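You operate a simulated robot arm through the tools that you are given. There is no shell and no other tool.

You are at the controls of a simulated robot arm. One attempt, no reset.

Task
Put the weight on the low pile, reset and jog two blanks.
Fine: before you jog, push the back support up to the pile and turn the speed to slow. Set down upright: black weight.
Where things are to end (x, y in the base frame): black weight within 0.03 m of [0.9, -0.01].

Only the result counts: the job must be done as asked and must still hold three seconds after the hand-in. Knocking over, shifting, dropping, spilling or breaking anything else fails it.

Robot
A 6-joint arm with a two-finger gripper, fixed in place. Base frame: the origin is at the foot of the arm, x ahead of it, y to its left, z up. Units: m, rad, N and s.
Its first joint turns from -2.897 to 2.897 rad. Payload 3.43 kg.
The TCP is the grasp point between the finger pads, 0.02 m short of the fingertips. In the tool frame z runs along the fingers and y along their closing line. Largest opening 0.19 m; the body of the gripper starts 0.248 m behind the TCP.
Orientation is that of the tool frame in the base frame, as a unit quaternion [x, y, z, w]. With the fingers straight down and closing along the base's y, the tool's x points along the base's -x, its y along +y and its z along -z.

Tools
- The arm moves only by the tool send_rows. Its argument "deltas" is a list of rows, each an object of numbers (a shift or turn left out is 0, a gripper value left out holds the last): "tx", "ty", "tz": the shift along the tool's x, y, z in units of 150 mm (1.0 is 150 mm); "wx", "wy", "wz": the turn, a rotation vector about the tool's x, y, z in units of 60 degrees (1.0 is 60 degrees). In form: [{"tx": .., "ty": .., "tz": .., "wx": .., "wy": .., "wz": ..}, ...]. A call has 1 to 20 rows; each row is the pose to reach, as a shift and turn from the pose commanded when the call began, along the tool's axes at that moment. "jaw" is the opening, from 0 (shut) to 1 (fully open), set as the call begins (left out, the last holds). A call with a number of a shift or a turn outside -1 to 1 is refused whole. Each row takes 0.2 s and may step no farther than 0.05 m and 0.15 rad from the row before; otherwise, or with a gripper value out of range, the whole call is refused. A pose out of reach is approached as far as the arm can. The call stops where the force on the tool passes 70 N (or 10 N more than at its start, if that is more) or the arm is blocked; 0.2 s more then pass. The fingers move at their own pace (about 0.045 m/s each) and stop on an object; they squeeze with about 32 N. The grip force told is the motor's: it shows also when the fingers shut on nothing. Time passes only in rows, and 0.2 s behind the last, so rows that repeat a pose let the fingers close. It gives the time, the measured TCP pose, the force on the tool (base axes), the opening and the grip force at its end, in the units of the frame above (readings bear some noise), with the torque about the TCP (base axes, N m) and any sound that the robot's microphone picked up, and new pictures: "pictures" is both (left out), scene, wrist or none.
- Cameras (640 x 400 px; columns grow to the right, rows downward): "scene" is fixed at [0.2167, -0.647, 1.7086]; the picture's right is [0.78, -0.62, 0.00], its down [-0.37, -0.47, -0.80] and it looks along [0.50, 0.63, -0.60] (base axes); focal length 308 px, centre (320, 200). "wrist" rides on the gripper at [0.07, -0.008, -0.288] in the tool frame; the picture's right is [0.12, 0.99, 0.00], its down [-0.96, 0.12, -0.25] and it looks along [-0.25, 0.03, 0.97] (tool axes); focal length 261 px, centre (320, 200). There is no depth. A picture from a camera that has moved, and an enlarged one, comes with that camera's place and axes in the base frame and with its lens. The place of the scene camera against the robot may be out by one fixed shift of up to 0.025 m in any direction.
- move_column(by): slides the trunk up (or, below 0, down) by that many m; the arm rides with it, the base frame stays. It gives what a move gives, with no picture.
- inspect(camera, box): a new picture of the part [left, top, right, bottom] of that camera's present view, enlarged. No time passes.
- job_done(): hands the job in; it is judged then, once.

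Nothing tells you positions but the pictures and the camera data. Unless the task says otherwise, let go and move clear before handing in.

The tools are called after "Call:" as a command line: name --argument value ..., lists and objects as JSON in quotes. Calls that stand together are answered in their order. send_rows: Moves the arm, as the interface text tells. Its arguments: {"type":"object","properties":{"deltas":{"type":"array"},"jaw":{"type":"number"},"pictures":{"type":"string","enum":["both","scene","wrist","none"]}},"required":["deltas"]} The other tools are called the same way: move_column (by) slides the trunk up or down; inspect (camera, box) takes an enlarged picture of a part of a camera's view; job_done () hands the job in.

At the start:

```text
time_s: 0.0
ee_pos: [0.4982, 0.3152, 1.2872]
ee_rot: [0.0, 1.0, 0.0, 0.0]
force: [0.4, 0.4, -0.7]
torque: [-0.01, 0.02, 0.0]
opening: 0.19
finger_force: 0.1
trunk travel left (down, up): [-0.175, 0.065]
```

scene: 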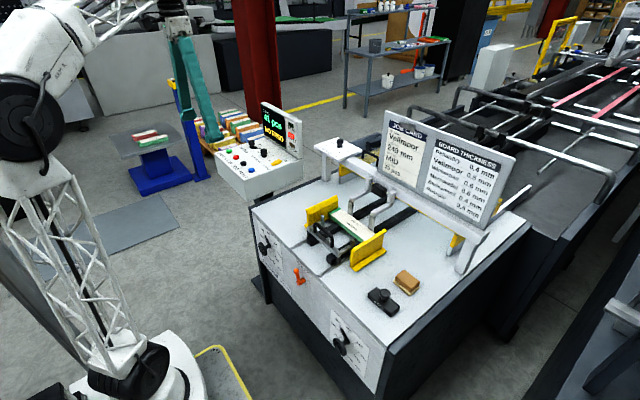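
wrist: 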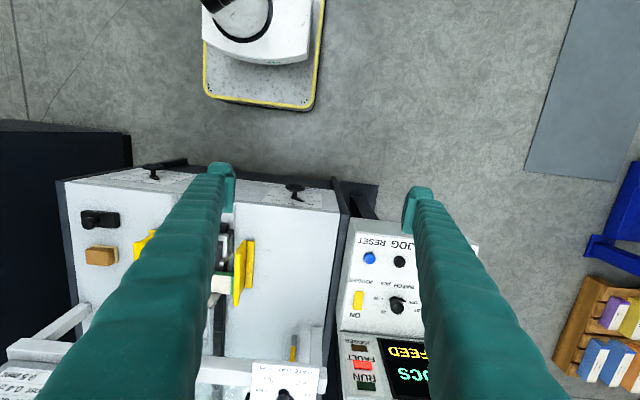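

I see a feeder machine with a low pile between yellow guides, a control box with buttons (JOG, RESET, etc.), a job card and a black weight on the table. I'll look at details first before moving.

Call:
inspect --camera "scene" --box '[200, 80, 320, 210]'

Call:
inspect --camera "scene" --box '[240, 160, 440, 320]'

Call:
inspect --camera "scene" --box '[370, 100, 530, 230]'

Call:
inspect --camera "wrist" --box '[320, 200, 480, 400]'

Call:
inspect --camera "wrist" --box '[40, 150, 350, 400]'

Call:
inspect --camera "scene" --box '[240, 200, 400, 390]'

```text
3.08 times, centred on (260, 145) of scene
camera zoom: at [0.2167, -0.647, 1.7086], right [0.78, -0.62, 0.0], down [-0.37, -0.47, -0.8], along [0.5, 0.63, -0.6], focal length 946 px, centre (505, 369)
```

zoom: 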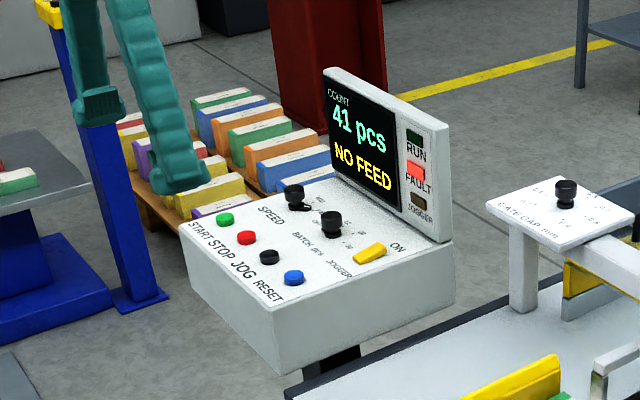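

```text
2.50 times, centred on (340, 240) of scene
camera zoom: at [0.2167, -0.647, 1.7086], right [0.78, -0.62, 0.0], down [-0.37, -0.47, -0.8], along [0.5, 0.63, -0.6], focal length 769 px, centre (270, 100)
```

zoom: 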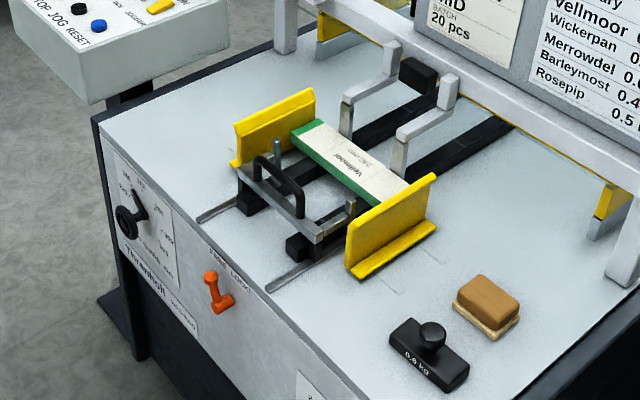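

```text
3.08 times, centred on (450, 165) of scene
camera zoom: at [0.2167, -0.647, 1.7086], right [0.78, -0.62, 0.0], down [-0.37, -0.47, -0.8], along [0.5, 0.63, -0.6], focal length 946 px, centre (-80, 308)
```

zoom: 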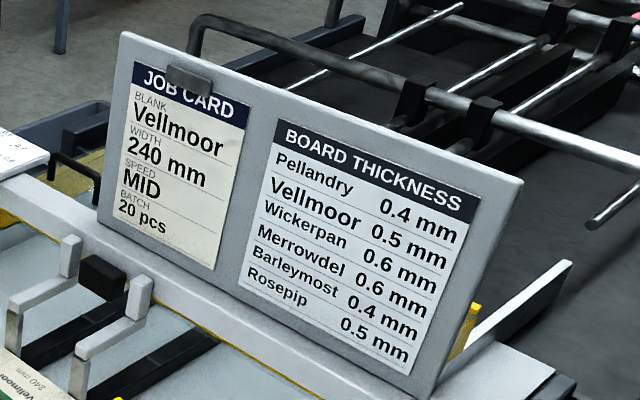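

```text
2.00 times, centred on (400, 300) of wrist
camera zoom: at [0.4265, 0.3058, 1.5741], right [-0.12, 0.99, 0.0], down [0.96, 0.12, 0.25], along [0.25, 0.03, -0.97], focal length 521 px, centre (160, 0)
```

zoom: 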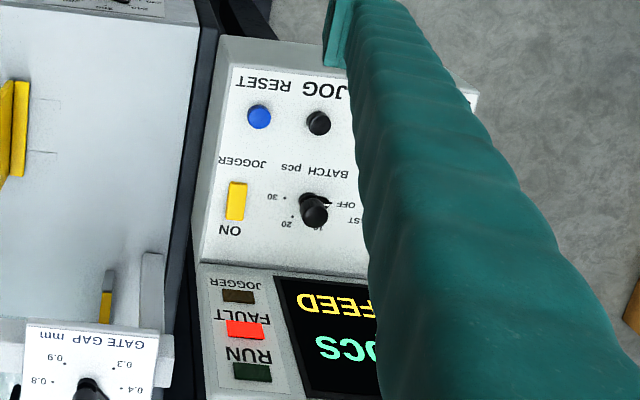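

```text
1.60 times, centred on (195, 275) of wrist
camera zoom: at [0.4265, 0.3058, 1.5741], right [-0.12, 0.99, 0.0], down [0.96, 0.12, 0.25], along [0.25, 0.03, -0.97], focal length 417 px, centre (520, 80)
```

zoom: 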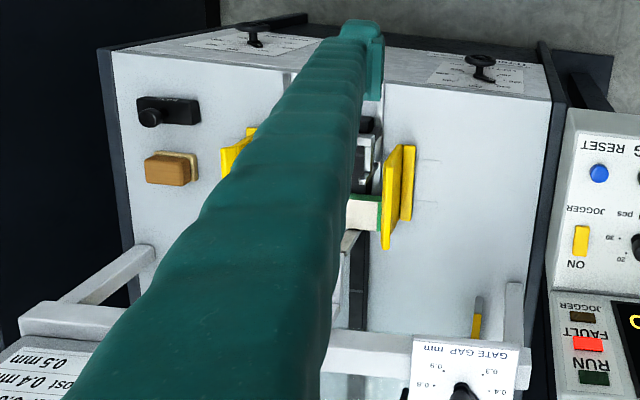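

```text
2.11 times, centred on (320, 295) of scene
camera zoom: at [0.2167, -0.647, 1.7086], right [0.78, -0.62, 0.0], down [-0.37, -0.47, -0.8], along [0.5, 0.63, -0.6], focal length 648 px, centre (320, 0)
```

zoom: 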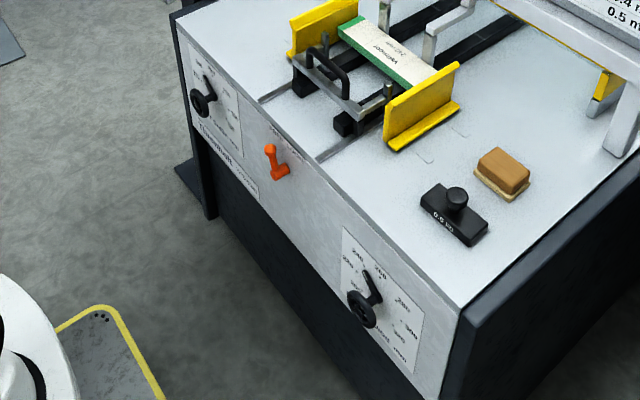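

The picture shows the control box at about (0.71, 0.46, 0.99) for RESET, and the weight near (0.75, -0.30, 0.89). I'll zoom in more on the labels, the back support and the dials.

Call:
inspect --camera "scene" --box '[230, 130, 290, 180]'

Call:
inspect --camera "scene" --box '[300, 195, 390, 275]'

Call:
inspect --camera "scene" --box '[250, 220, 320, 300]'

Call:
inspect --camera "scene" --box '[355, 265, 430, 320]'

Call:
inspect --camera "scene" --box '[310, 135, 370, 185]'

Call:
inspect --camera "wrist" --box '[240, 340, 340, 400]'

Call:
inspect --camera "scene" --box '[325, 300, 385, 370]'

```text
8.00 times, centred on (260, 155) of scene
camera zoom: at [0.2167, -0.647, 1.7086], right [0.78, -0.62, 0.0], down [-0.37, -0.47, -0.8], along [0.5, 0.63, -0.6], focal length 2461 px, centre (800, 560)
```

zoom: 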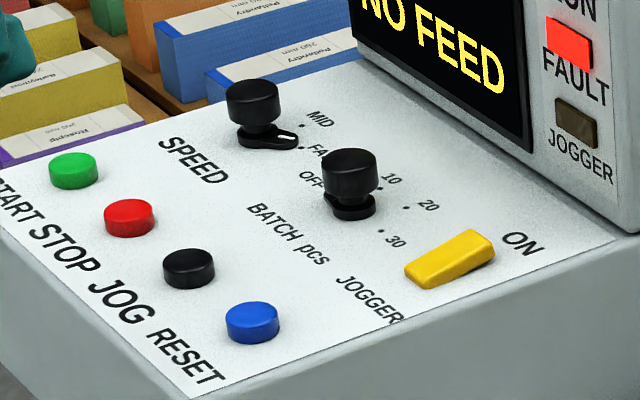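

```text
5.00 times, centred on (345, 235) of scene
camera zoom: at [0.2167, -0.647, 1.7086], right [0.78, -0.62, 0.0], down [-0.37, -0.47, -0.8], along [0.5, 0.63, -0.6], focal length 1538 px, centre (195, 25)
```

zoom: 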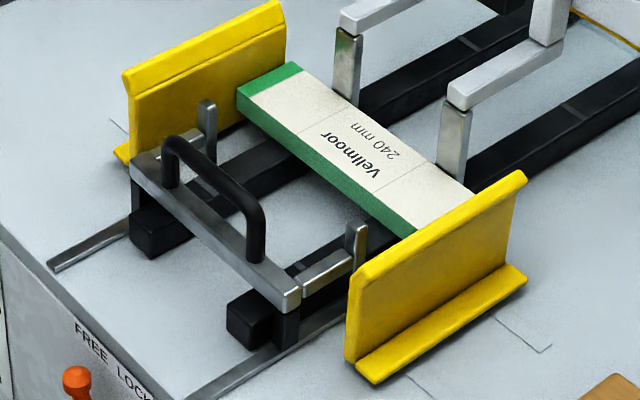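

```text
5.00 times, centred on (285, 260) of scene
camera zoom: at [0.2167, -0.647, 1.7086], right [0.78, -0.62, 0.0], down [-0.37, -0.47, -0.8], along [0.5, 0.63, -0.6], focal length 1538 px, centre (495, -100)
```

zoom: 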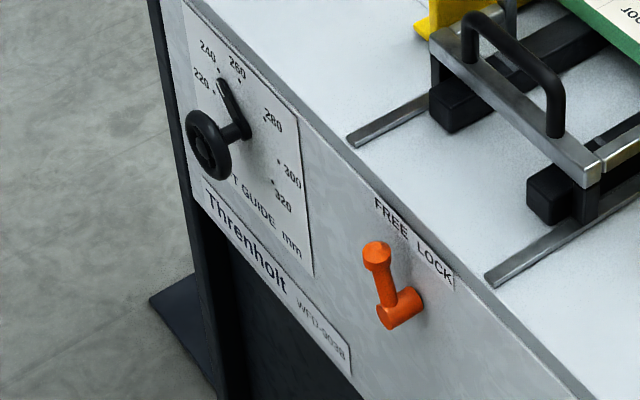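

```text
7.27 times, centred on (392, 292) of scene
camera zoom: at [0.2167, -0.647, 1.7086], right [0.78, -0.62, 0.0], down [-0.37, -0.47, -0.8], along [0.5, 0.63, -0.6], focal length 2237 px, centre (-207, -473)
```

zoom: 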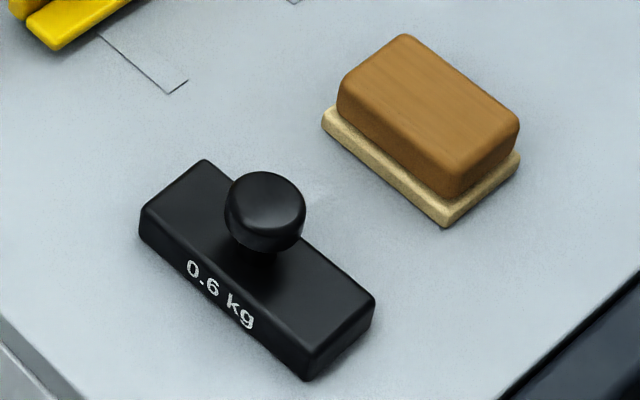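

```text
8.00 times, centred on (340, 160) of scene
camera zoom: at [0.2167, -0.647, 1.7086], right [0.78, -0.62, 0.0], down [-0.37, -0.47, -0.8], along [0.5, 0.63, -0.6], focal length 2461 px, centre (160, 520)
```

zoom: 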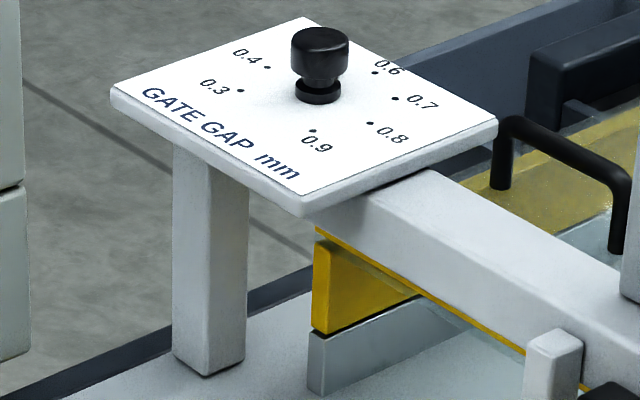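

```text
6.40 times, centred on (290, 370) of wrist
camera zoom: at [0.4265, 0.3058, 1.5741], right [-0.12, 0.99, 0.0], down [0.96, 0.12, 0.25], along [0.25, 0.03, -0.97], focal length 1668 px, centre (512, -888)
```

zoom: 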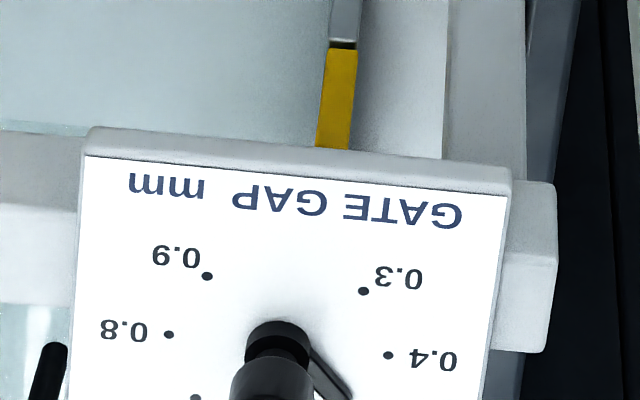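

```text
5.71 times, centred on (355, 335) of scene
camera zoom: at [0.2167, -0.647, 1.7086], right [0.78, -0.62, 0.0], down [-0.37, -0.47, -0.8], along [0.5, 0.63, -0.6], focal length 1758 px, centre (120, -571)
```

zoom: 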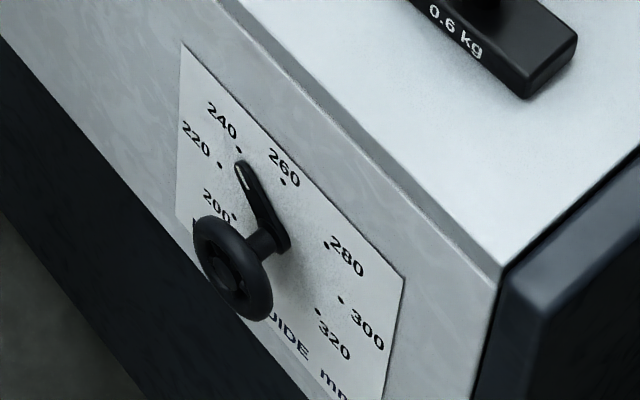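

The dials show the side guides at 240 and the gate gap near 0.5; the back-support lever stands at FREE, and SPEED seems to point at FAST. I'll move the wrist camera over the control box for a better look.

Call:
send_rows --deltas '[{"tx": -0.15, "ty": 0.25}, {"tx": -0.3, "ty": 0.5}, {"tx": -0.45, "ty": 0.75}, {"tx": -0.6, "ty": 1.0}]' --pictures "wrist"

```text
time_s: 1.0
ee_pos: [0.5851, 0.4633, 1.2866]
ee_rot: [0.0, 1.0, -0.001, 0.0]
force: [-0.1, -1.8, 1.0]
torque: [0.17, -0.15, -0.01]
opening: 0.19
finger_force: 0.0
trunk travel left (down, up): [-0.175, 0.065]
camera wrist: at [0.5142, 0.4542, 1.5744], right [-0.12, 0.99, 0.0], down [0.96, 0.12, 0.25], along [0.25, 0.03, -0.97], focal length 261 px, centre (320, 200)
```

wrist: 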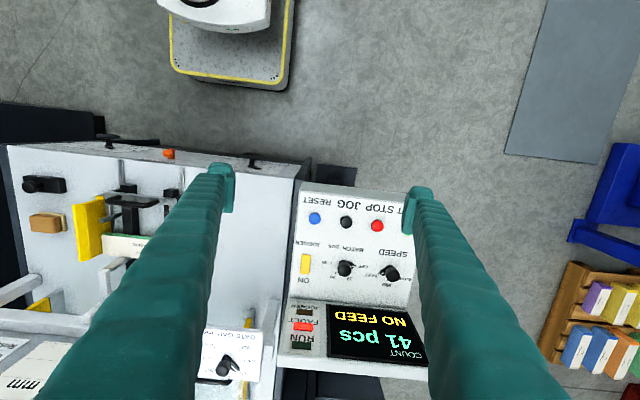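

Call:
inspect --camera "wrist" --box '[280, 180, 440, 380]'

Call:
inspect --camera "wrist" --box '[330, 235, 420, 295]'

Call:
inspect --camera "wrist" --box '[190, 310, 290, 390]'

```text
2.00 times, centred on (360, 280) of wrist
camera zoom: at [0.5142, 0.4542, 1.5744], right [-0.12, 0.99, 0.0], down [0.96, 0.12, 0.25], along [0.25, 0.03, -0.97], focal length 521 px, centre (240, 40)
```

zoom: 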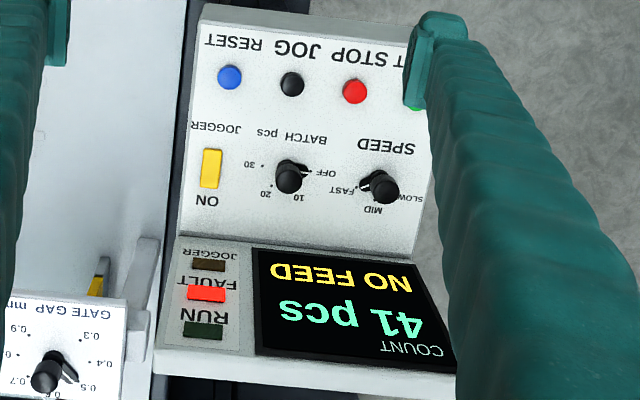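

```text
6.67 times, centred on (375, 265) of wrist
camera zoom: at [0.5142, 0.4542, 1.5744], right [-0.12, 0.99, 0.0], down [0.96, 0.12, 0.25], along [0.25, 0.03, -0.97], focal length 1738 px, centre (-47, -233)
```

zoom: 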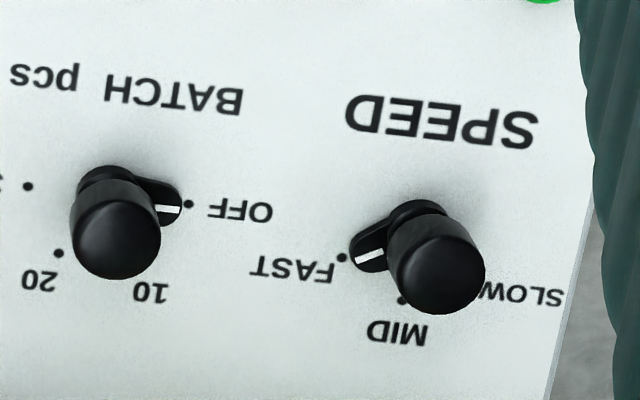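

```text
5.00 times, centred on (240, 350) of wrist
camera zoom: at [0.5142, 0.4542, 1.5744], right [-0.12, 0.99, 0.0], down [0.96, 0.12, 0.25], along [0.25, 0.03, -0.97], focal length 1303 px, centre (720, -550)
```

zoom: 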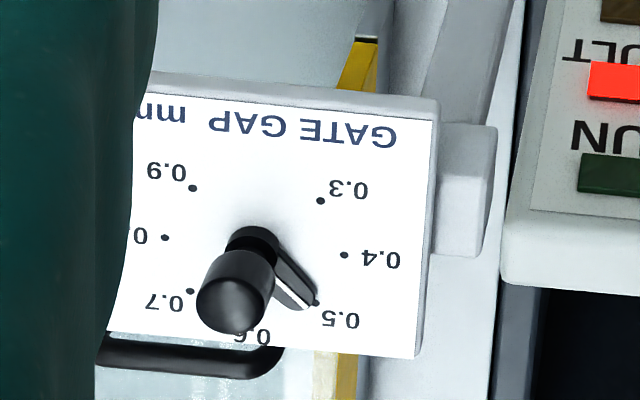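

SPEED points at FAST, GATE GAP at 0.5 and the screen reads 41 pcs / NO FEED with FAULT lit. I take the speed knob to be near (0.83, 0.67, 0.97), so I'll move toward it and check the reach.

Call:
send_rows --deltas '[{"tx": -0.2, "ty": 0.2, "tz": 0.0}, {"tx": -0.4, "ty": 0.4, "tz": 0.0}, {"tx": -0.6, "ty": 0.6, "tz": 0.1}, {"tx": -0.8, "ty": 0.8, "tz": 0.2}, {"tx": -1.0, "ty": 1.0, "tz": 0.3}]' --jaw 0.5 --pictures "both"

```text
time_s: 2.2
ee_pos: [0.7106, 0.59, 1.215]
ee_rot: [0.0, 1.0, 0.005, 0.006]
force: [-1.0, -0.9, 1.6]
torque: [0.19, -0.2, 0.01]
opening: 0.0952
finger_force: 0.1
out of reach, approached as far as the arm can: row 2, 3, 4, 5
trunk travel left (down, up): [-0.175, 0.065]
camera wrist: at [0.6357, 0.5784, 1.5011], right [-0.12, 0.99, 0.01], down [0.96, 0.11, 0.26], along [0.26, 0.04, -0.97], focal length 261 px, centre (320, 200)
```

scene: 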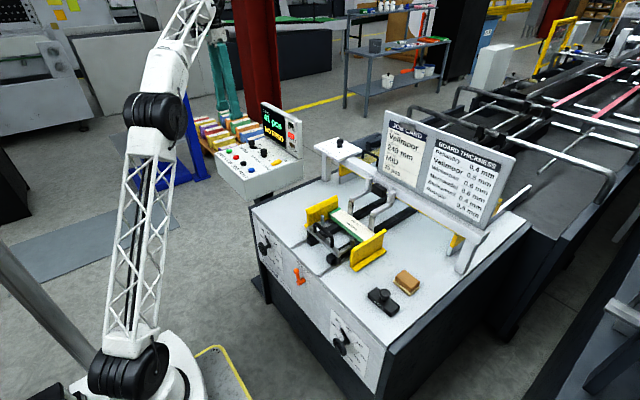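
wrist: 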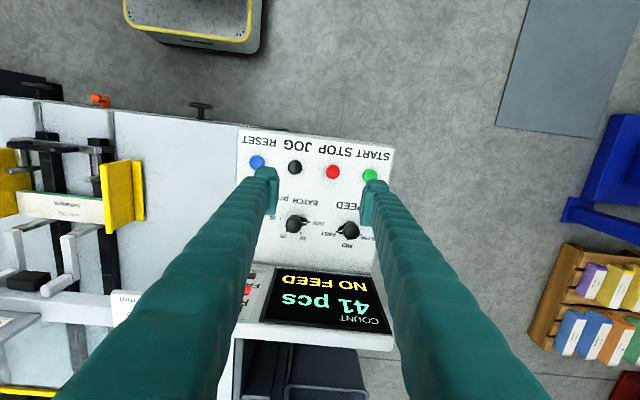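

The arm runs out of reach here with the tool straight down at this height; the speed knob at about (0.825, 0.664) will need the tool lower and tilted outward. I'll turn the tool to face radially, go lower, and look again.

Call:
send_rows --deltas '[{"tz": 0.13, "wz": -0.13}, {"tz": 0.26, "wz": -0.26}, {"tz": 0.4, "wz": -0.39}, {"tz": 0.5, "wz": -0.52}, {"tz": 0.6, "wz": -0.647}]' --jaw 0.9 --pictures "wrist"

```text
time_s: 3.4
ee_pos: [0.7118, 0.5914, 1.123]
ee_rot: [-0.334, 0.943, 0.0, 0.0]
force: [-0.2, -0.5, -1.3]
torque: [0.03, -0.01, -0.02]
opening: 0.1712
finger_force: 0.1
trunk travel left (down, up): [-0.175, 0.065]
camera wrist: at [0.662, 0.541, 1.4093], right [-0.72, 0.7, 0.0], down [0.68, 0.7, 0.25], along [0.17, 0.18, -0.97], focal length 261 px, centre (320, 200)
```

wrist: 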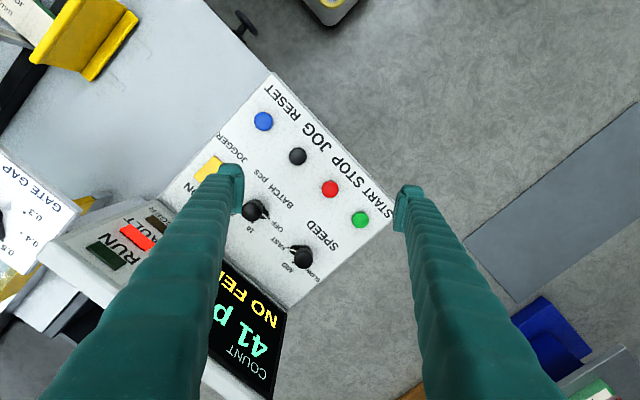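

Call:
inspect --camera "wrist" --box '[260, 200, 360, 300]'

Call:
inspect --camera "wrist" --box '[220, 70, 400, 300]'

```text
4.00 times, centred on (310, 250) of wrist
camera zoom: at [0.662, 0.541, 1.4093], right [-0.72, 0.7, 0.0], down [0.68, 0.7, 0.25], along [0.17, 0.18, -0.97], focal length 1043 px, centre (360, 0)
```

zoom: 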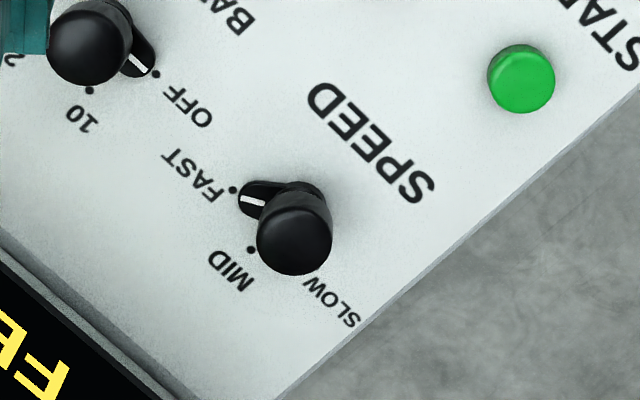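

```text
1.74 times, centred on (310, 185) of wrist
camera zoom: at [0.662, 0.541, 1.4093], right [-0.72, 0.7, 0.0], down [0.68, 0.7, 0.25], along [0.17, 0.18, -0.97], focal length 453 px, centre (337, 226)
```

zoom: 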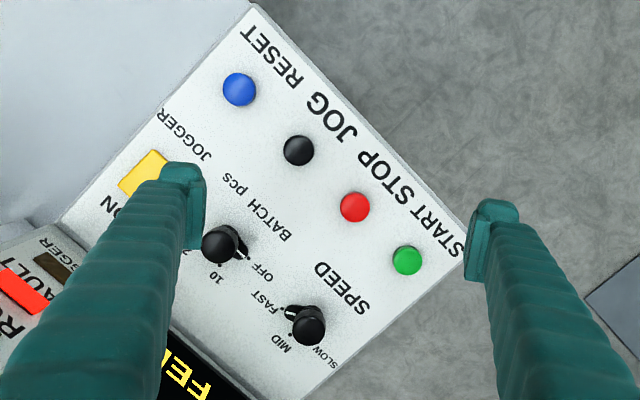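

From several views I take the buttons at x≈0.711 (RESET y≈0.467, JOG y≈0.542), top z≈0.988, and the speed knob at (0.822, 0.668) with its top at z≈1.016; SLOW is about 100° counter-clockwise (from above) of FAST. I'll raise the trunk for reach, then set the tool for a tilted grip on the knob.

Call:
move_column --by 0.065

Call:
send_rows --deltas '[{"wz": 0.137}, {"wz": 0.275}, {"wz": 0.413}]' --jaw 0.45 --pictures "none"

```text
time_s: 4.4
ee_pos: [0.7135, 0.5917, 1.1874]
ee_rot: [-0.333, 0.943, 0.0, 0.0]
force: [0.1, 0.3, 0.1]
torque: [-0.02, 0.01, -0.01]
opening: 0.1709
finger_force: 0.0
trunk travel left (down, up): [-0.24, 0.0]
```

```text
time_s: 5.2
ee_pos: [0.7126, 0.593, 1.1869]
ee_rot: [-0.122, 0.993, 0.0, 0.001]
force: [0.4, -0.4, -0.1]
torque: [0.01, 0.02, 0.0]
opening: 0.1001
finger_force: 0.0
trunk travel left (down, up): [-0.24, 0.0]
```

The trunk is up and the tool faces azimuth 14°. Now I move over the speed knob while tilting 20° outward, staying about 7 cm above it.

Call:
send_rows --deltas '[{"tx": -0.17, "ty": 0.06, "tz": 0.13, "wy": -0.11}, {"tx": -0.34, "ty": 0.13, "tz": 0.26, "wy": -0.222}, {"tx": -0.5, "ty": 0.19, "tz": 0.39, "wy": -0.333}, {"tx": -0.67, "ty": 0.26, "tz": 0.52, "wy": -0.333}, {"tx": -0.836, "ty": 0.321, "tz": 0.653, "wy": -0.333}]' --jaw 0.45 --pictures "both"

```text
time_s: 6.4
ee_pos: [0.8213, 0.6695, 1.0892]
ee_rot: [-0.12, 0.977, 0.021, 0.172]
force: [-0.1, -0.7, 0.5]
torque: [0.04, -0.04, 0.02]
opening: 0.0853
finger_force: 0.1
trunk travel left (down, up): [-0.24, 0.0]
camera wrist: at [0.663, 0.6209, 1.3356], right [-0.35, 0.94, -0.04], down [0.77, 0.31, 0.56], along [0.54, 0.17, -0.83], focal length 261 px, centre (320, 200)
```

scene: 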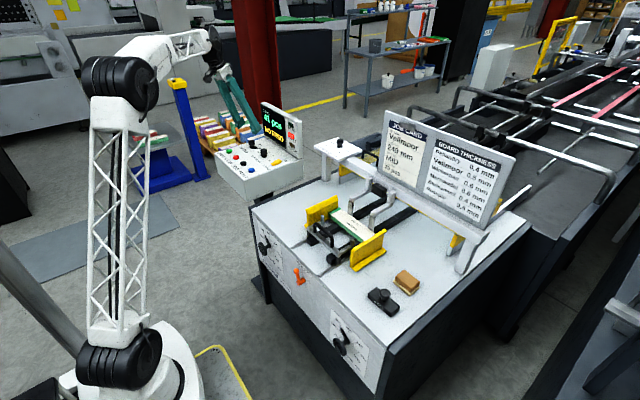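
wrist: 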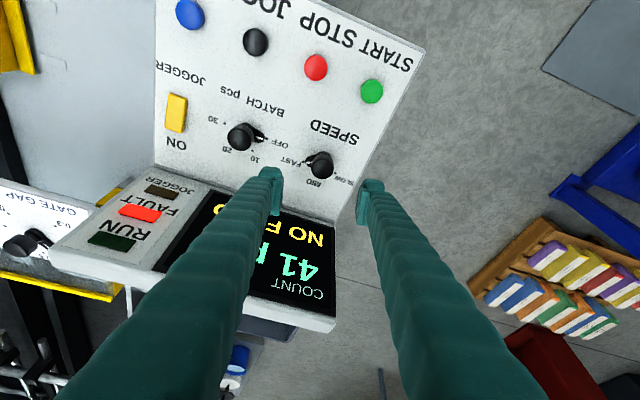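

Call:
inspect --camera "wrist" --box '[260, 110, 380, 210]'

Call:
inspect --camera "scene" --box '[210, 110, 290, 180]'

```text
4.00 times, centred on (320, 160) of wrist
camera zoom: at [0.663, 0.6209, 1.3356], right [-0.35, 0.94, -0.04], down [0.77, 0.31, 0.56], along [0.54, 0.17, -0.83], focal length 1043 px, centre (320, 360)
```

zoom: 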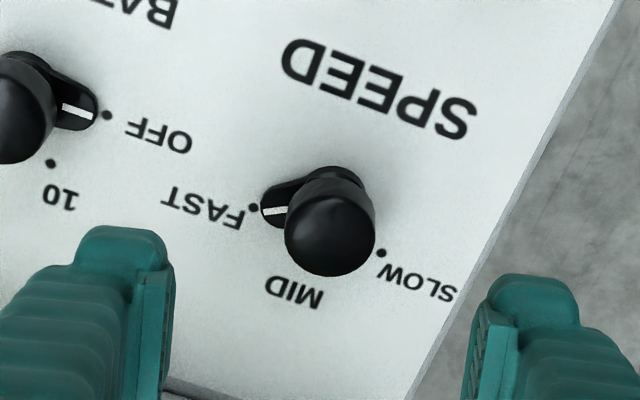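

```text
5.71 times, centred on (250, 145) of scene
camera zoom: at [0.2167, -0.647, 1.7086], right [0.78, -0.62, 0.0], down [-0.37, -0.47, -0.8], along [0.5, 0.63, -0.6], focal length 1758 px, centre (720, 514)
```

zoom: 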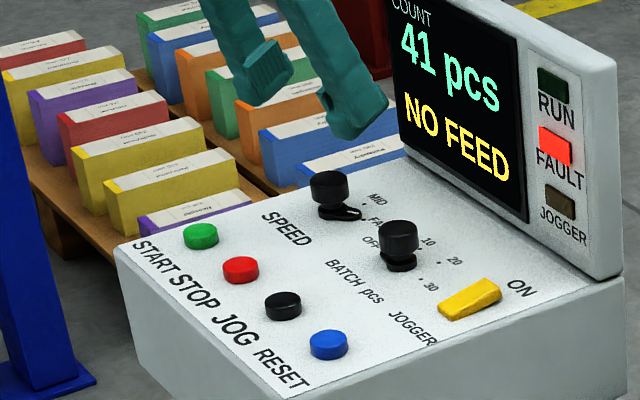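

The knob is centred between the open fingers at about (0.823, 0.671). I'll lower the fingertips onto the knob head, staying above its pointer, and close.

Call:
send_rows --deltas '[{"tx": 0.07, "ty": 0.004, "tz": 0.22}, {"tx": 0.143, "ty": 0.007, "tz": 0.438}]' --jaw 0.45 --pictures "both"

```text
time_s: 7.0
ee_pos: [0.8228, 0.6721, 1.022]
ee_rot: [-0.121, 0.977, 0.022, 0.172]
force: [-1.0, -0.6, 1.4]
torque: [0.04, 0.01, 0.02]
opening: 0.0853
finger_force: 0.1
trunk travel left (down, up): [-0.24, 0.0]
camera wrist: at [0.6649, 0.6223, 1.2671], right [-0.35, 0.94, -0.04], down [0.77, 0.31, 0.56], along [0.54, 0.17, -0.83], focal length 261 px, centre (320, 200)
```

scene: 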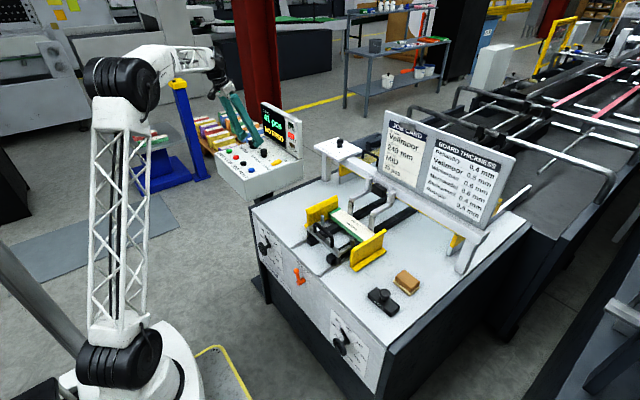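
wrist: 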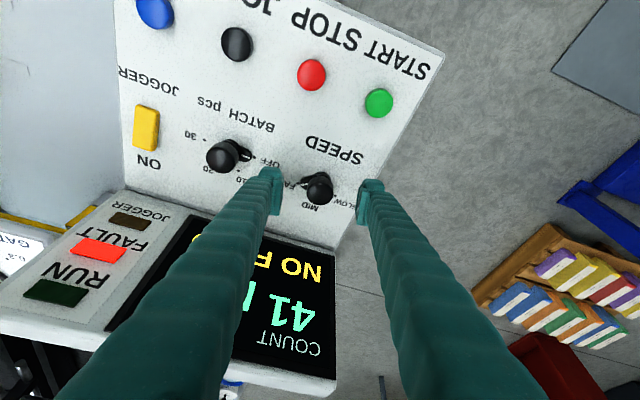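

Call:
inspect --camera "wrist" --box '[260, 140, 380, 240]'

Call:
inspect --camera "scene" --box '[225, 120, 285, 170]'

```text
4.00 times, centred on (320, 190) of wrist
camera zoom: at [0.6649, 0.6223, 1.2671], right [-0.35, 0.94, -0.04], down [0.77, 0.31, 0.56], along [0.54, 0.17, -0.83], focal length 1043 px, centre (320, 240)
```

zoom: 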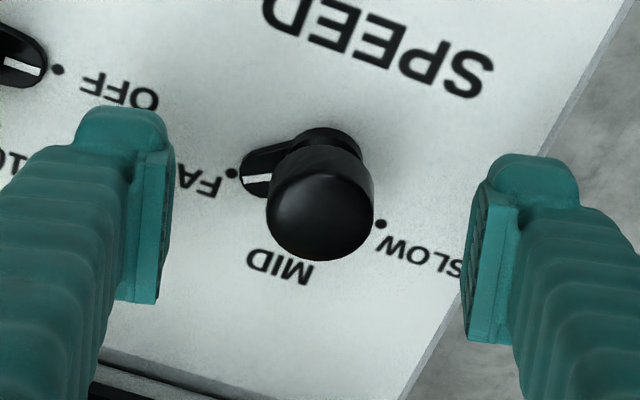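

```text
8.00 times, centred on (255, 145) of scene
camera zoom: at [0.2167, -0.647, 1.7086], right [0.78, -0.62, 0.0], down [-0.37, -0.47, -0.8], along [0.5, 0.63, -0.6], focal length 2461 px, centre (840, 640)
```

zoom: 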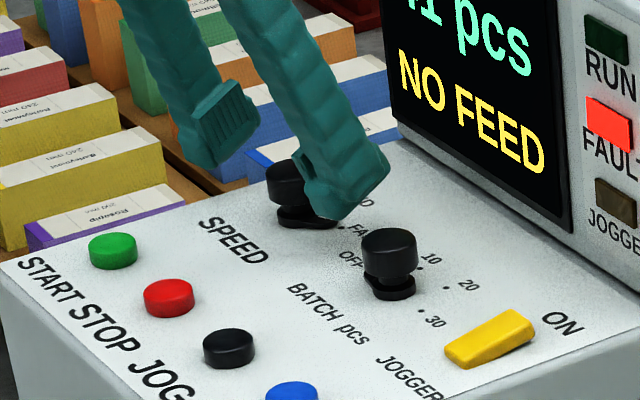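

The knob sits midway between the pads. I close on it.

Call:
send_rows --deltas '[{"tx": 0}, {"tx": 0}, {"tx": 0}, {"tx": 0}, {"tx": 0}]' --jaw 0.0 --pictures "wrist"

```text
time_s: 8.2
ee_pos: [0.8225, 0.6705, 1.0241]
ee_rot: [-0.121, 0.977, 0.022, 0.172]
force: [-3.3, 1.4, 4.2]
torque: [0.09, -0.06, 0.01]
opening: 0.0124
finger_force: 28.1
trunk travel left (down, up): [-0.24, 0.0]
camera wrist: at [0.6634, 0.6213, 1.2708], right [-0.35, 0.94, -0.04], down [0.77, 0.31, 0.56], along [0.54, 0.17, -0.82], focal length 261 px, centre (320, 200)
```

wrist: 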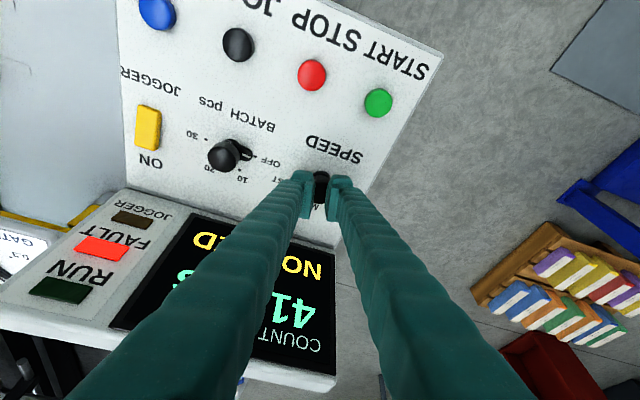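

Call:
inspect --camera "wrist" --box '[260, 140, 380, 240]'

Call:
inspect --camera "scene" --box '[225, 120, 285, 170]'

```text
4.00 times, centred on (320, 190) of wrist
camera zoom: at [0.6634, 0.6213, 1.2708], right [-0.35, 0.94, -0.04], down [0.77, 0.31, 0.56], along [0.54, 0.17, -0.82], focal length 1043 px, centre (320, 240)
```

zoom: 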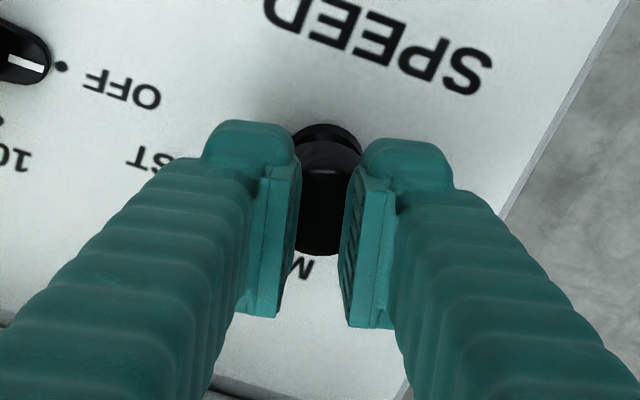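

```text
8.00 times, centred on (255, 145) of scene
camera zoom: at [0.2167, -0.647, 1.7086], right [0.78, -0.62, 0.0], down [-0.37, -0.47, -0.8], along [0.5, 0.63, -0.6], focal length 2461 px, centre (840, 640)
```

zoom: 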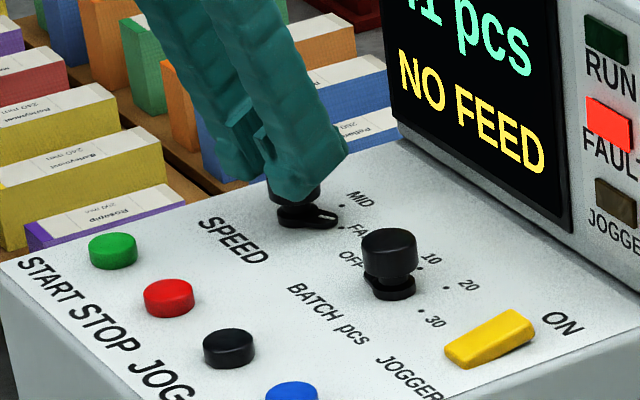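

The fingers stopped at 12 mm with 28 N, so they likely hold only the rounded top of the knob; my panel height estimate drops to z≈0.972. I'll open, go about 9 mm lower and close again.

Call:
send_rows --deltas '[{"tx": 0}, {"tx": 0}, {"tx": 0}, {"tx": 0.02, "ty": 0.0, "tz": 0.056}, {"tx": 0.02, "ty": 0.0, "tz": 0.056}]' --jaw 0.35 --pictures "wrist"

Call:
send_rows --deltas '[{"tx": 0}, {"tx": 0}, {"tx": 0}, {"tx": 0}, {"tx": 0}]' --jaw 0.0 --pictures "both"

```text
time_s: 9.4
ee_pos: [0.8247, 0.6705, 1.0113]
ee_rot: [-0.121, 0.977, 0.021, 0.172]
force: [0.2, -0.3, -0.2]
torque: [0.01, -0.02, 0.02]
opening: 0.0663
finger_force: 0.0
trunk travel left (down, up): [-0.24, 0.0]
camera wrist: at [0.6657, 0.622, 1.2575], right [-0.35, 0.94, -0.04], down [0.77, 0.31, 0.56], along [0.54, 0.17, -0.83], focal length 261 px, centre (320, 200)
```

wrist: 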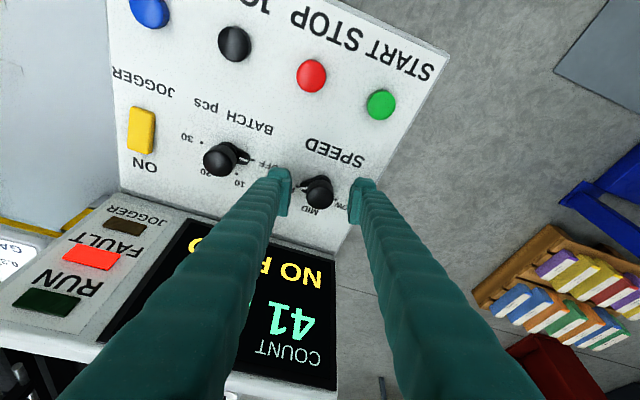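

```text
time_s: 10.6
ee_pos: [0.824, 0.6709, 1.0117]
ee_rot: [-0.121, 0.977, 0.021, 0.172]
force: [0.1, 2.7, -1.2]
torque: [0.01, -0.02, 0.0]
opening: 0.0303
finger_force: 44.9
trunk travel left (down, up): [-0.24, 0.0]
camera wrist: at [0.6656, 0.6223, 1.2576], right [-0.35, 0.94, -0.04], down [0.77, 0.31, 0.56], along [0.54, 0.17, -0.83], focal length 261 px, centre (320, 200)
```

scene: 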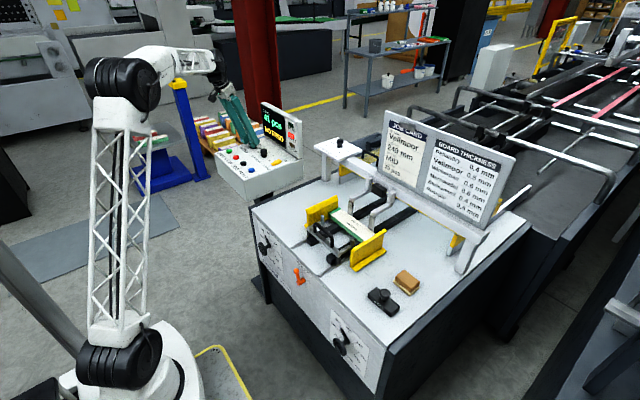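
wrist: 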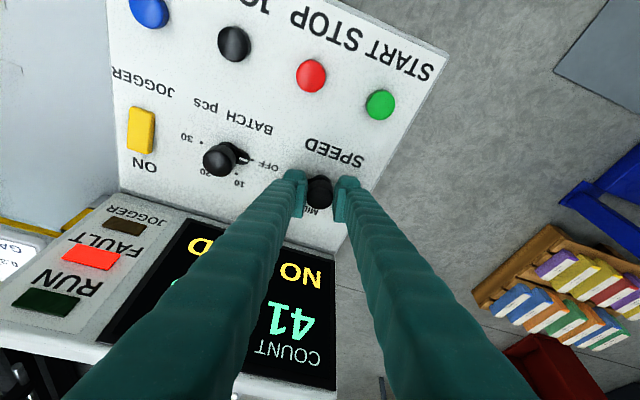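

Now the grip is 30 mm wide and firm. I turn the tool about the vertical by +55° (counter-clockwise from above).

Call:
send_rows --deltas '[{"wx": -0.0392, "wz": -0.1077}, {"wx": -0.0784, "wz": -0.2154}, {"wx": -0.1176, "wz": -0.3231}, {"wx": -0.1568, "wz": -0.4308}, {"wx": -0.196, "wz": -0.5385}, {"wx": -0.2352, "wz": -0.6463}, {"wx": -0.2743, "wz": -0.754}, {"wx": -0.3135, "wz": -0.8617}]' --pictures "both"

```text
time_s: 12.4
ee_pos: [0.8281, 0.6676, 1.0122]
ee_rot: [-0.558, 0.812, 0.097, 0.144]
force: [25.3, -38.8, 3.2]
torque: [-0.35, -0.35, -0.23]
opening: 0.0303
finger_force: 44.6
trunk travel left (down, up): [-0.24, 0.0]
camera wrist: at [0.7753, 0.5102, 1.2575], right [-0.97, 0.25, -0.04], down [0.18, 0.81, 0.56], along [0.17, 0.54, -0.83], focal length 261 px, centre (320, 200)
```

scene: 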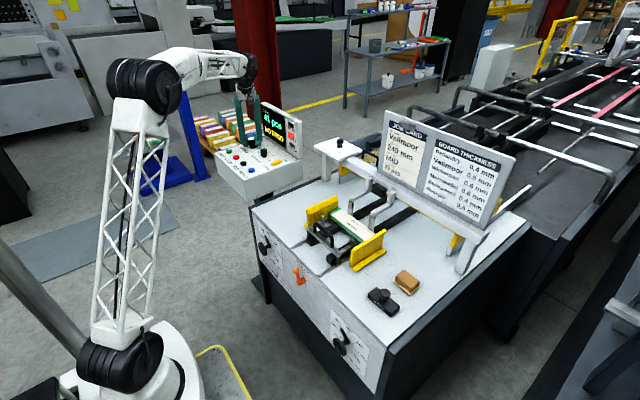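
wrist: 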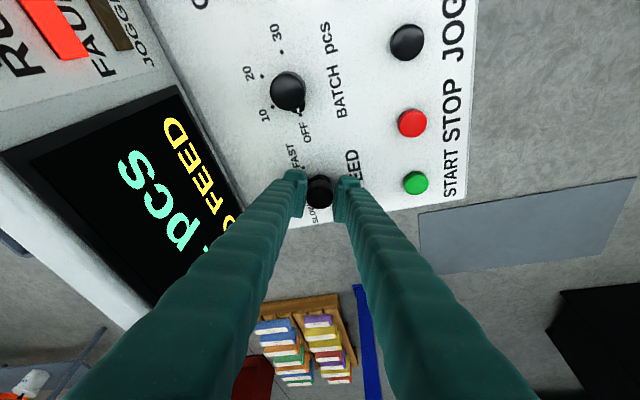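

Call:
inspect --camera "wrist" --box '[250, 120, 400, 240]'

Call:
inspect --camera "scene" --box '[225, 110, 285, 170]'

```text
3.33 times, centred on (325, 180) of wrist
camera zoom: at [0.7753, 0.5102, 1.2575], right [-0.97, 0.25, -0.04], down [0.18, 0.81, 0.56], along [0.17, 0.54, -0.83], focal length 869 px, centre (303, 267)
```

zoom: 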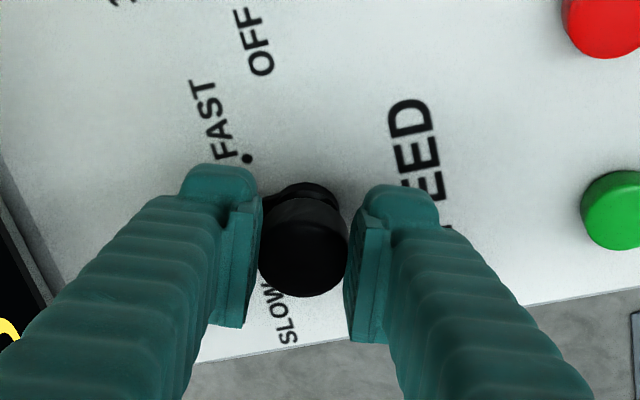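

```text
6.67 times, centred on (255, 140) of scene
camera zoom: at [0.2167, -0.647, 1.7086], right [0.78, -0.62, 0.0], down [-0.37, -0.47, -0.8], along [0.5, 0.63, -0.6], focal length 2051 px, centre (753, 600)
```

zoom: 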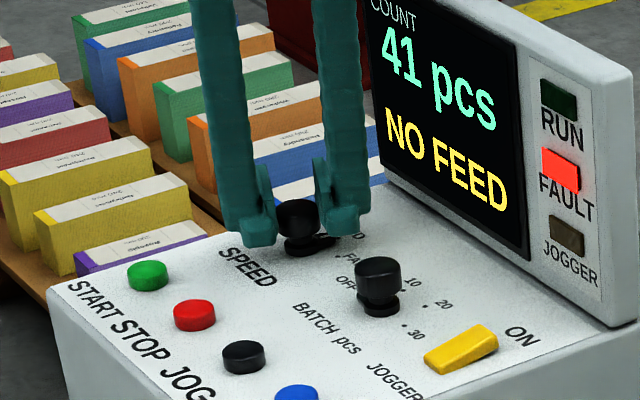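

Call:
send_rows --deltas '[{"tx": 0}, {"tx": 0}, {"tx": 0}]' --jaw 0.4 --pictures "both"

Call:
inspect --camera "wrist" --box '[250, 120, 400, 240]'

Call:
inspect --camera "scene" --box '[225, 110, 285, 170]'

```text
time_s: 13.2
ee_pos: [0.824, 0.6704, 1.011]
ee_rot: [-0.558, 0.812, 0.098, 0.143]
force: [0.3, 0.0, -0.5]
torque: [-0.01, 0.04, -0.04]
opening: 0.076
finger_force: 0.0
trunk travel left (down, up): [-0.24, 0.0]
camera wrist: at [0.7728, 0.5137, 1.2574], right [-0.97, 0.25, -0.04], down [0.19, 0.81, 0.56], along [0.17, 0.54, -0.83], focal length 261 px, centre (320, 200)
```

scene: 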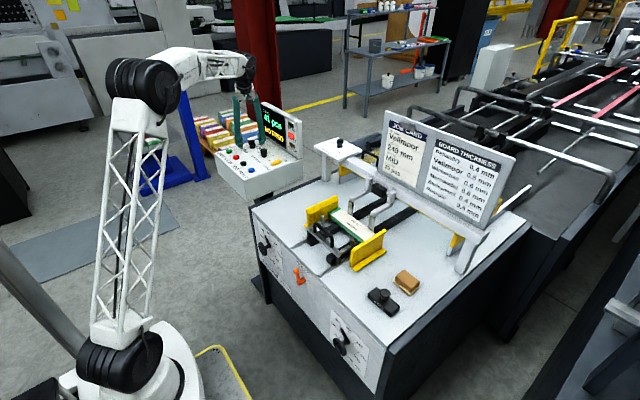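
wrist: 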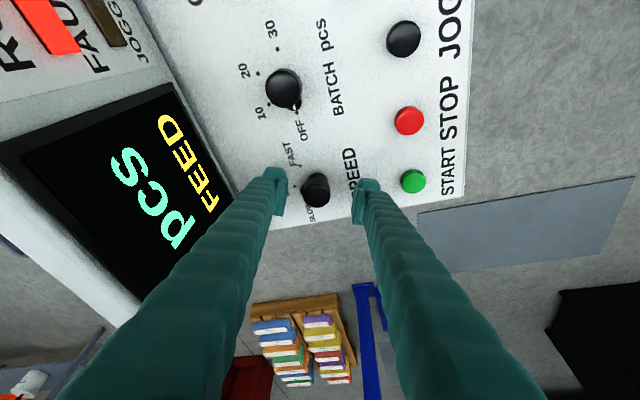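

```text
3.33 times, centred on (325, 180) of wrist
camera zoom: at [0.7728, 0.5137, 1.2574], right [-0.97, 0.25, -0.04], down [0.19, 0.81, 0.56], along [0.17, 0.54, -0.83], focal length 869 px, centre (303, 267)
```

zoom: 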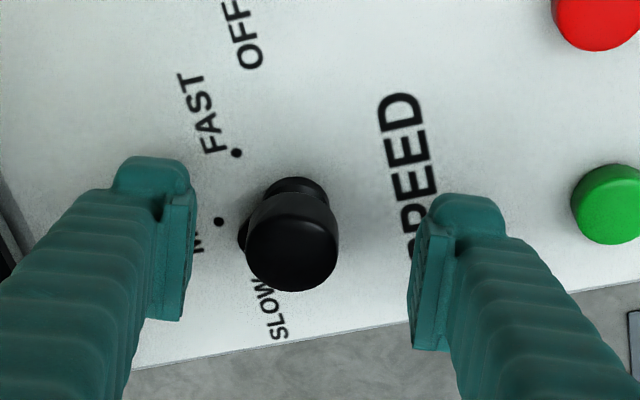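

```text
6.67 times, centred on (255, 140) of scene
camera zoom: at [0.2167, -0.647, 1.7086], right [0.78, -0.62, 0.0], down [-0.37, -0.47, -0.8], along [0.5, 0.63, -0.6], focal length 2051 px, centre (753, 600)
```

zoom: 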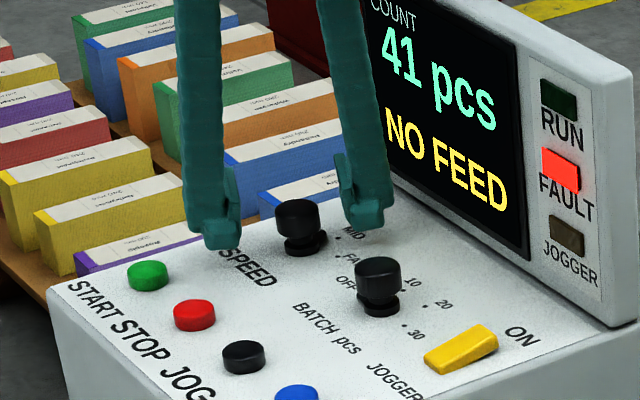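

The pointer now stands at MID. I'll swing the open fingers back and re-centre slightly toward (0.829, 0.672) for the second half of the turn.

Call:
send_rows --deltas '[{"wx": 0.0406, "wz": 0.1116}, {"wx": 0.0812, "wz": 0.2232}, {"wx": 0.1218, "wz": 0.3348}, {"wx": 0.1624, "wz": 0.4464}, {"wx": 0.203, "wz": 0.558}, {"tx": -0.01, "ty": -0.013, "tz": 0.004, "wx": 0.2436, "wz": 0.6696}, {"tx": -0.023, "ty": -0.026, "tz": 0.008, "wx": 0.2842, "wz": 0.7812}, {"tx": -0.023, "ty": -0.026, "tz": 0.008, "wx": 0.325, "wz": 0.893}]' --jaw 0.4 --pictures "wrist"

Call:
inspect --camera "wrist" --box '[250, 130, 390, 240]'

```text
time_s: 15.0
ee_pos: [0.8302, 0.6741, 1.0126]
ee_rot: [-0.103, 0.979, 0.018, 0.172]
force: [0.0, -0.5, 0.6]
torque: [0.05, 0.0, -0.02]
opening: 0.0761
finger_force: 0.0
trunk travel left (down, up): [-0.24, 0.0]
camera wrist: at [0.6692, 0.6299, 1.258], right [-0.32, 0.95, -0.04], down [0.78, 0.28, 0.56], along [0.54, 0.15, -0.83], focal length 261 px, centre (320, 200)
```

wrist: 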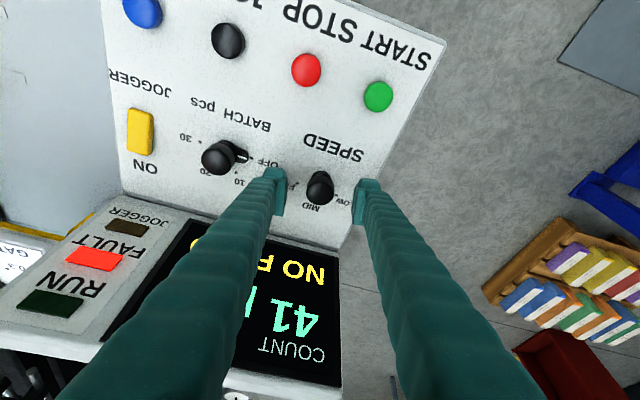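

```text
3.64 times, centred on (320, 185) of wrist
camera zoom: at [0.6692, 0.6299, 1.258], right [-0.32, 0.95, -0.04], down [0.78, 0.28, 0.56], along [0.54, 0.15, -0.83], focal length 948 px, centre (320, 254)
```

zoom: 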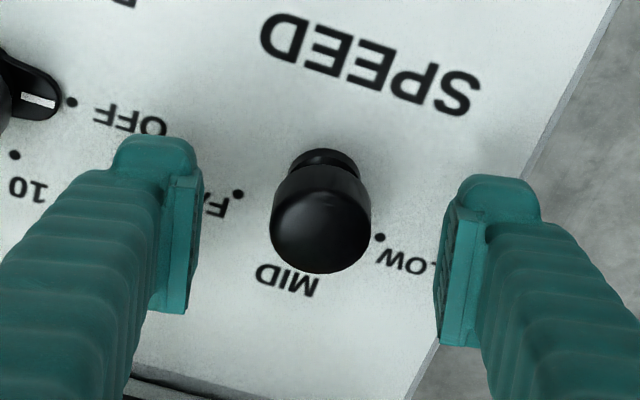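

Call:
send_rows --deltas '[{"tx": 0.01}, {"tx": 0.01}, {"tx": 0.01}, {"tx": 0.01}]' --jaw 0.0 --pictures "none"

Call:
send_rows --deltas '[{"wx": -0.0413, "wz": -0.1136}, {"wx": -0.0827, "wz": -0.2272}, {"wx": -0.124, "wz": -0.3408}, {"wx": -0.1653, "wz": -0.4543}, {"wx": -0.2066, "wz": -0.5679}, {"wx": -0.248, "wz": -0.6815}, {"wx": -0.2893, "wz": -0.7951}, {"wx": -0.3306, "wz": -0.9087}]' --pictures "both"

```text
time_s: 16.0
ee_pos: [0.8282, 0.6723, 1.0116]
ee_rot: [-0.104, 0.979, 0.018, 0.173]
force: [-0.4, -1.1, -0.1]
torque: [-0.02, 0.03, 0.0]
opening: 0.0307
finger_force: 38.6
trunk travel left (down, up): [-0.24, 0.0]
```

```text
time_s: 17.8
ee_pos: [0.8291, 0.6705, 1.011]
ee_rot: [-0.566, 0.806, 0.1, 0.142]
force: [8.1, -8.7, 4.5]
torque: [-0.49, -0.06, -0.63]
opening: 0.0303
finger_force: 44.9
trunk travel left (down, up): [-0.24, 0.0]
camera wrist: at [0.7799, 0.5131, 1.2572], right [-0.97, 0.23, -0.04], down [0.17, 0.81, 0.56], along [0.16, 0.54, -0.83], focal length 261 px, centre (320, 200)
```

scene: 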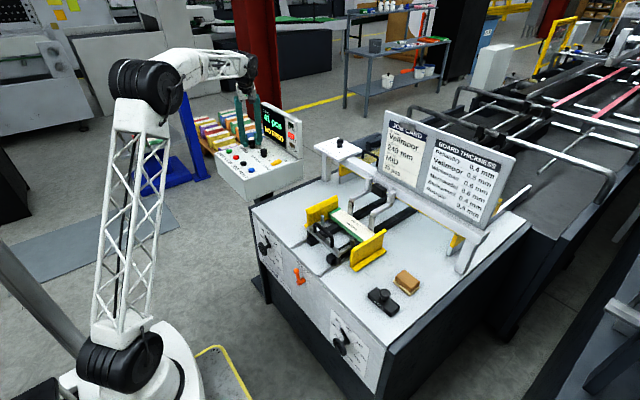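
wrist: 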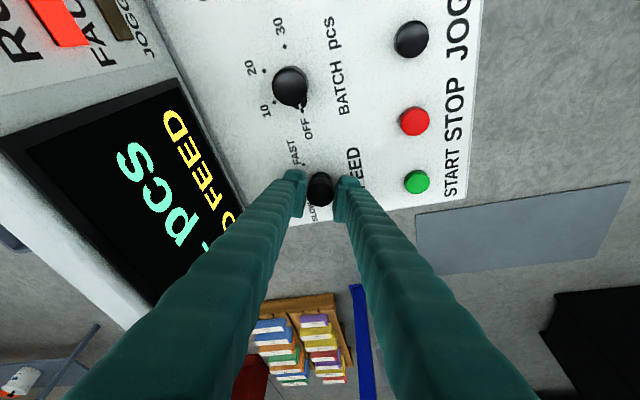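

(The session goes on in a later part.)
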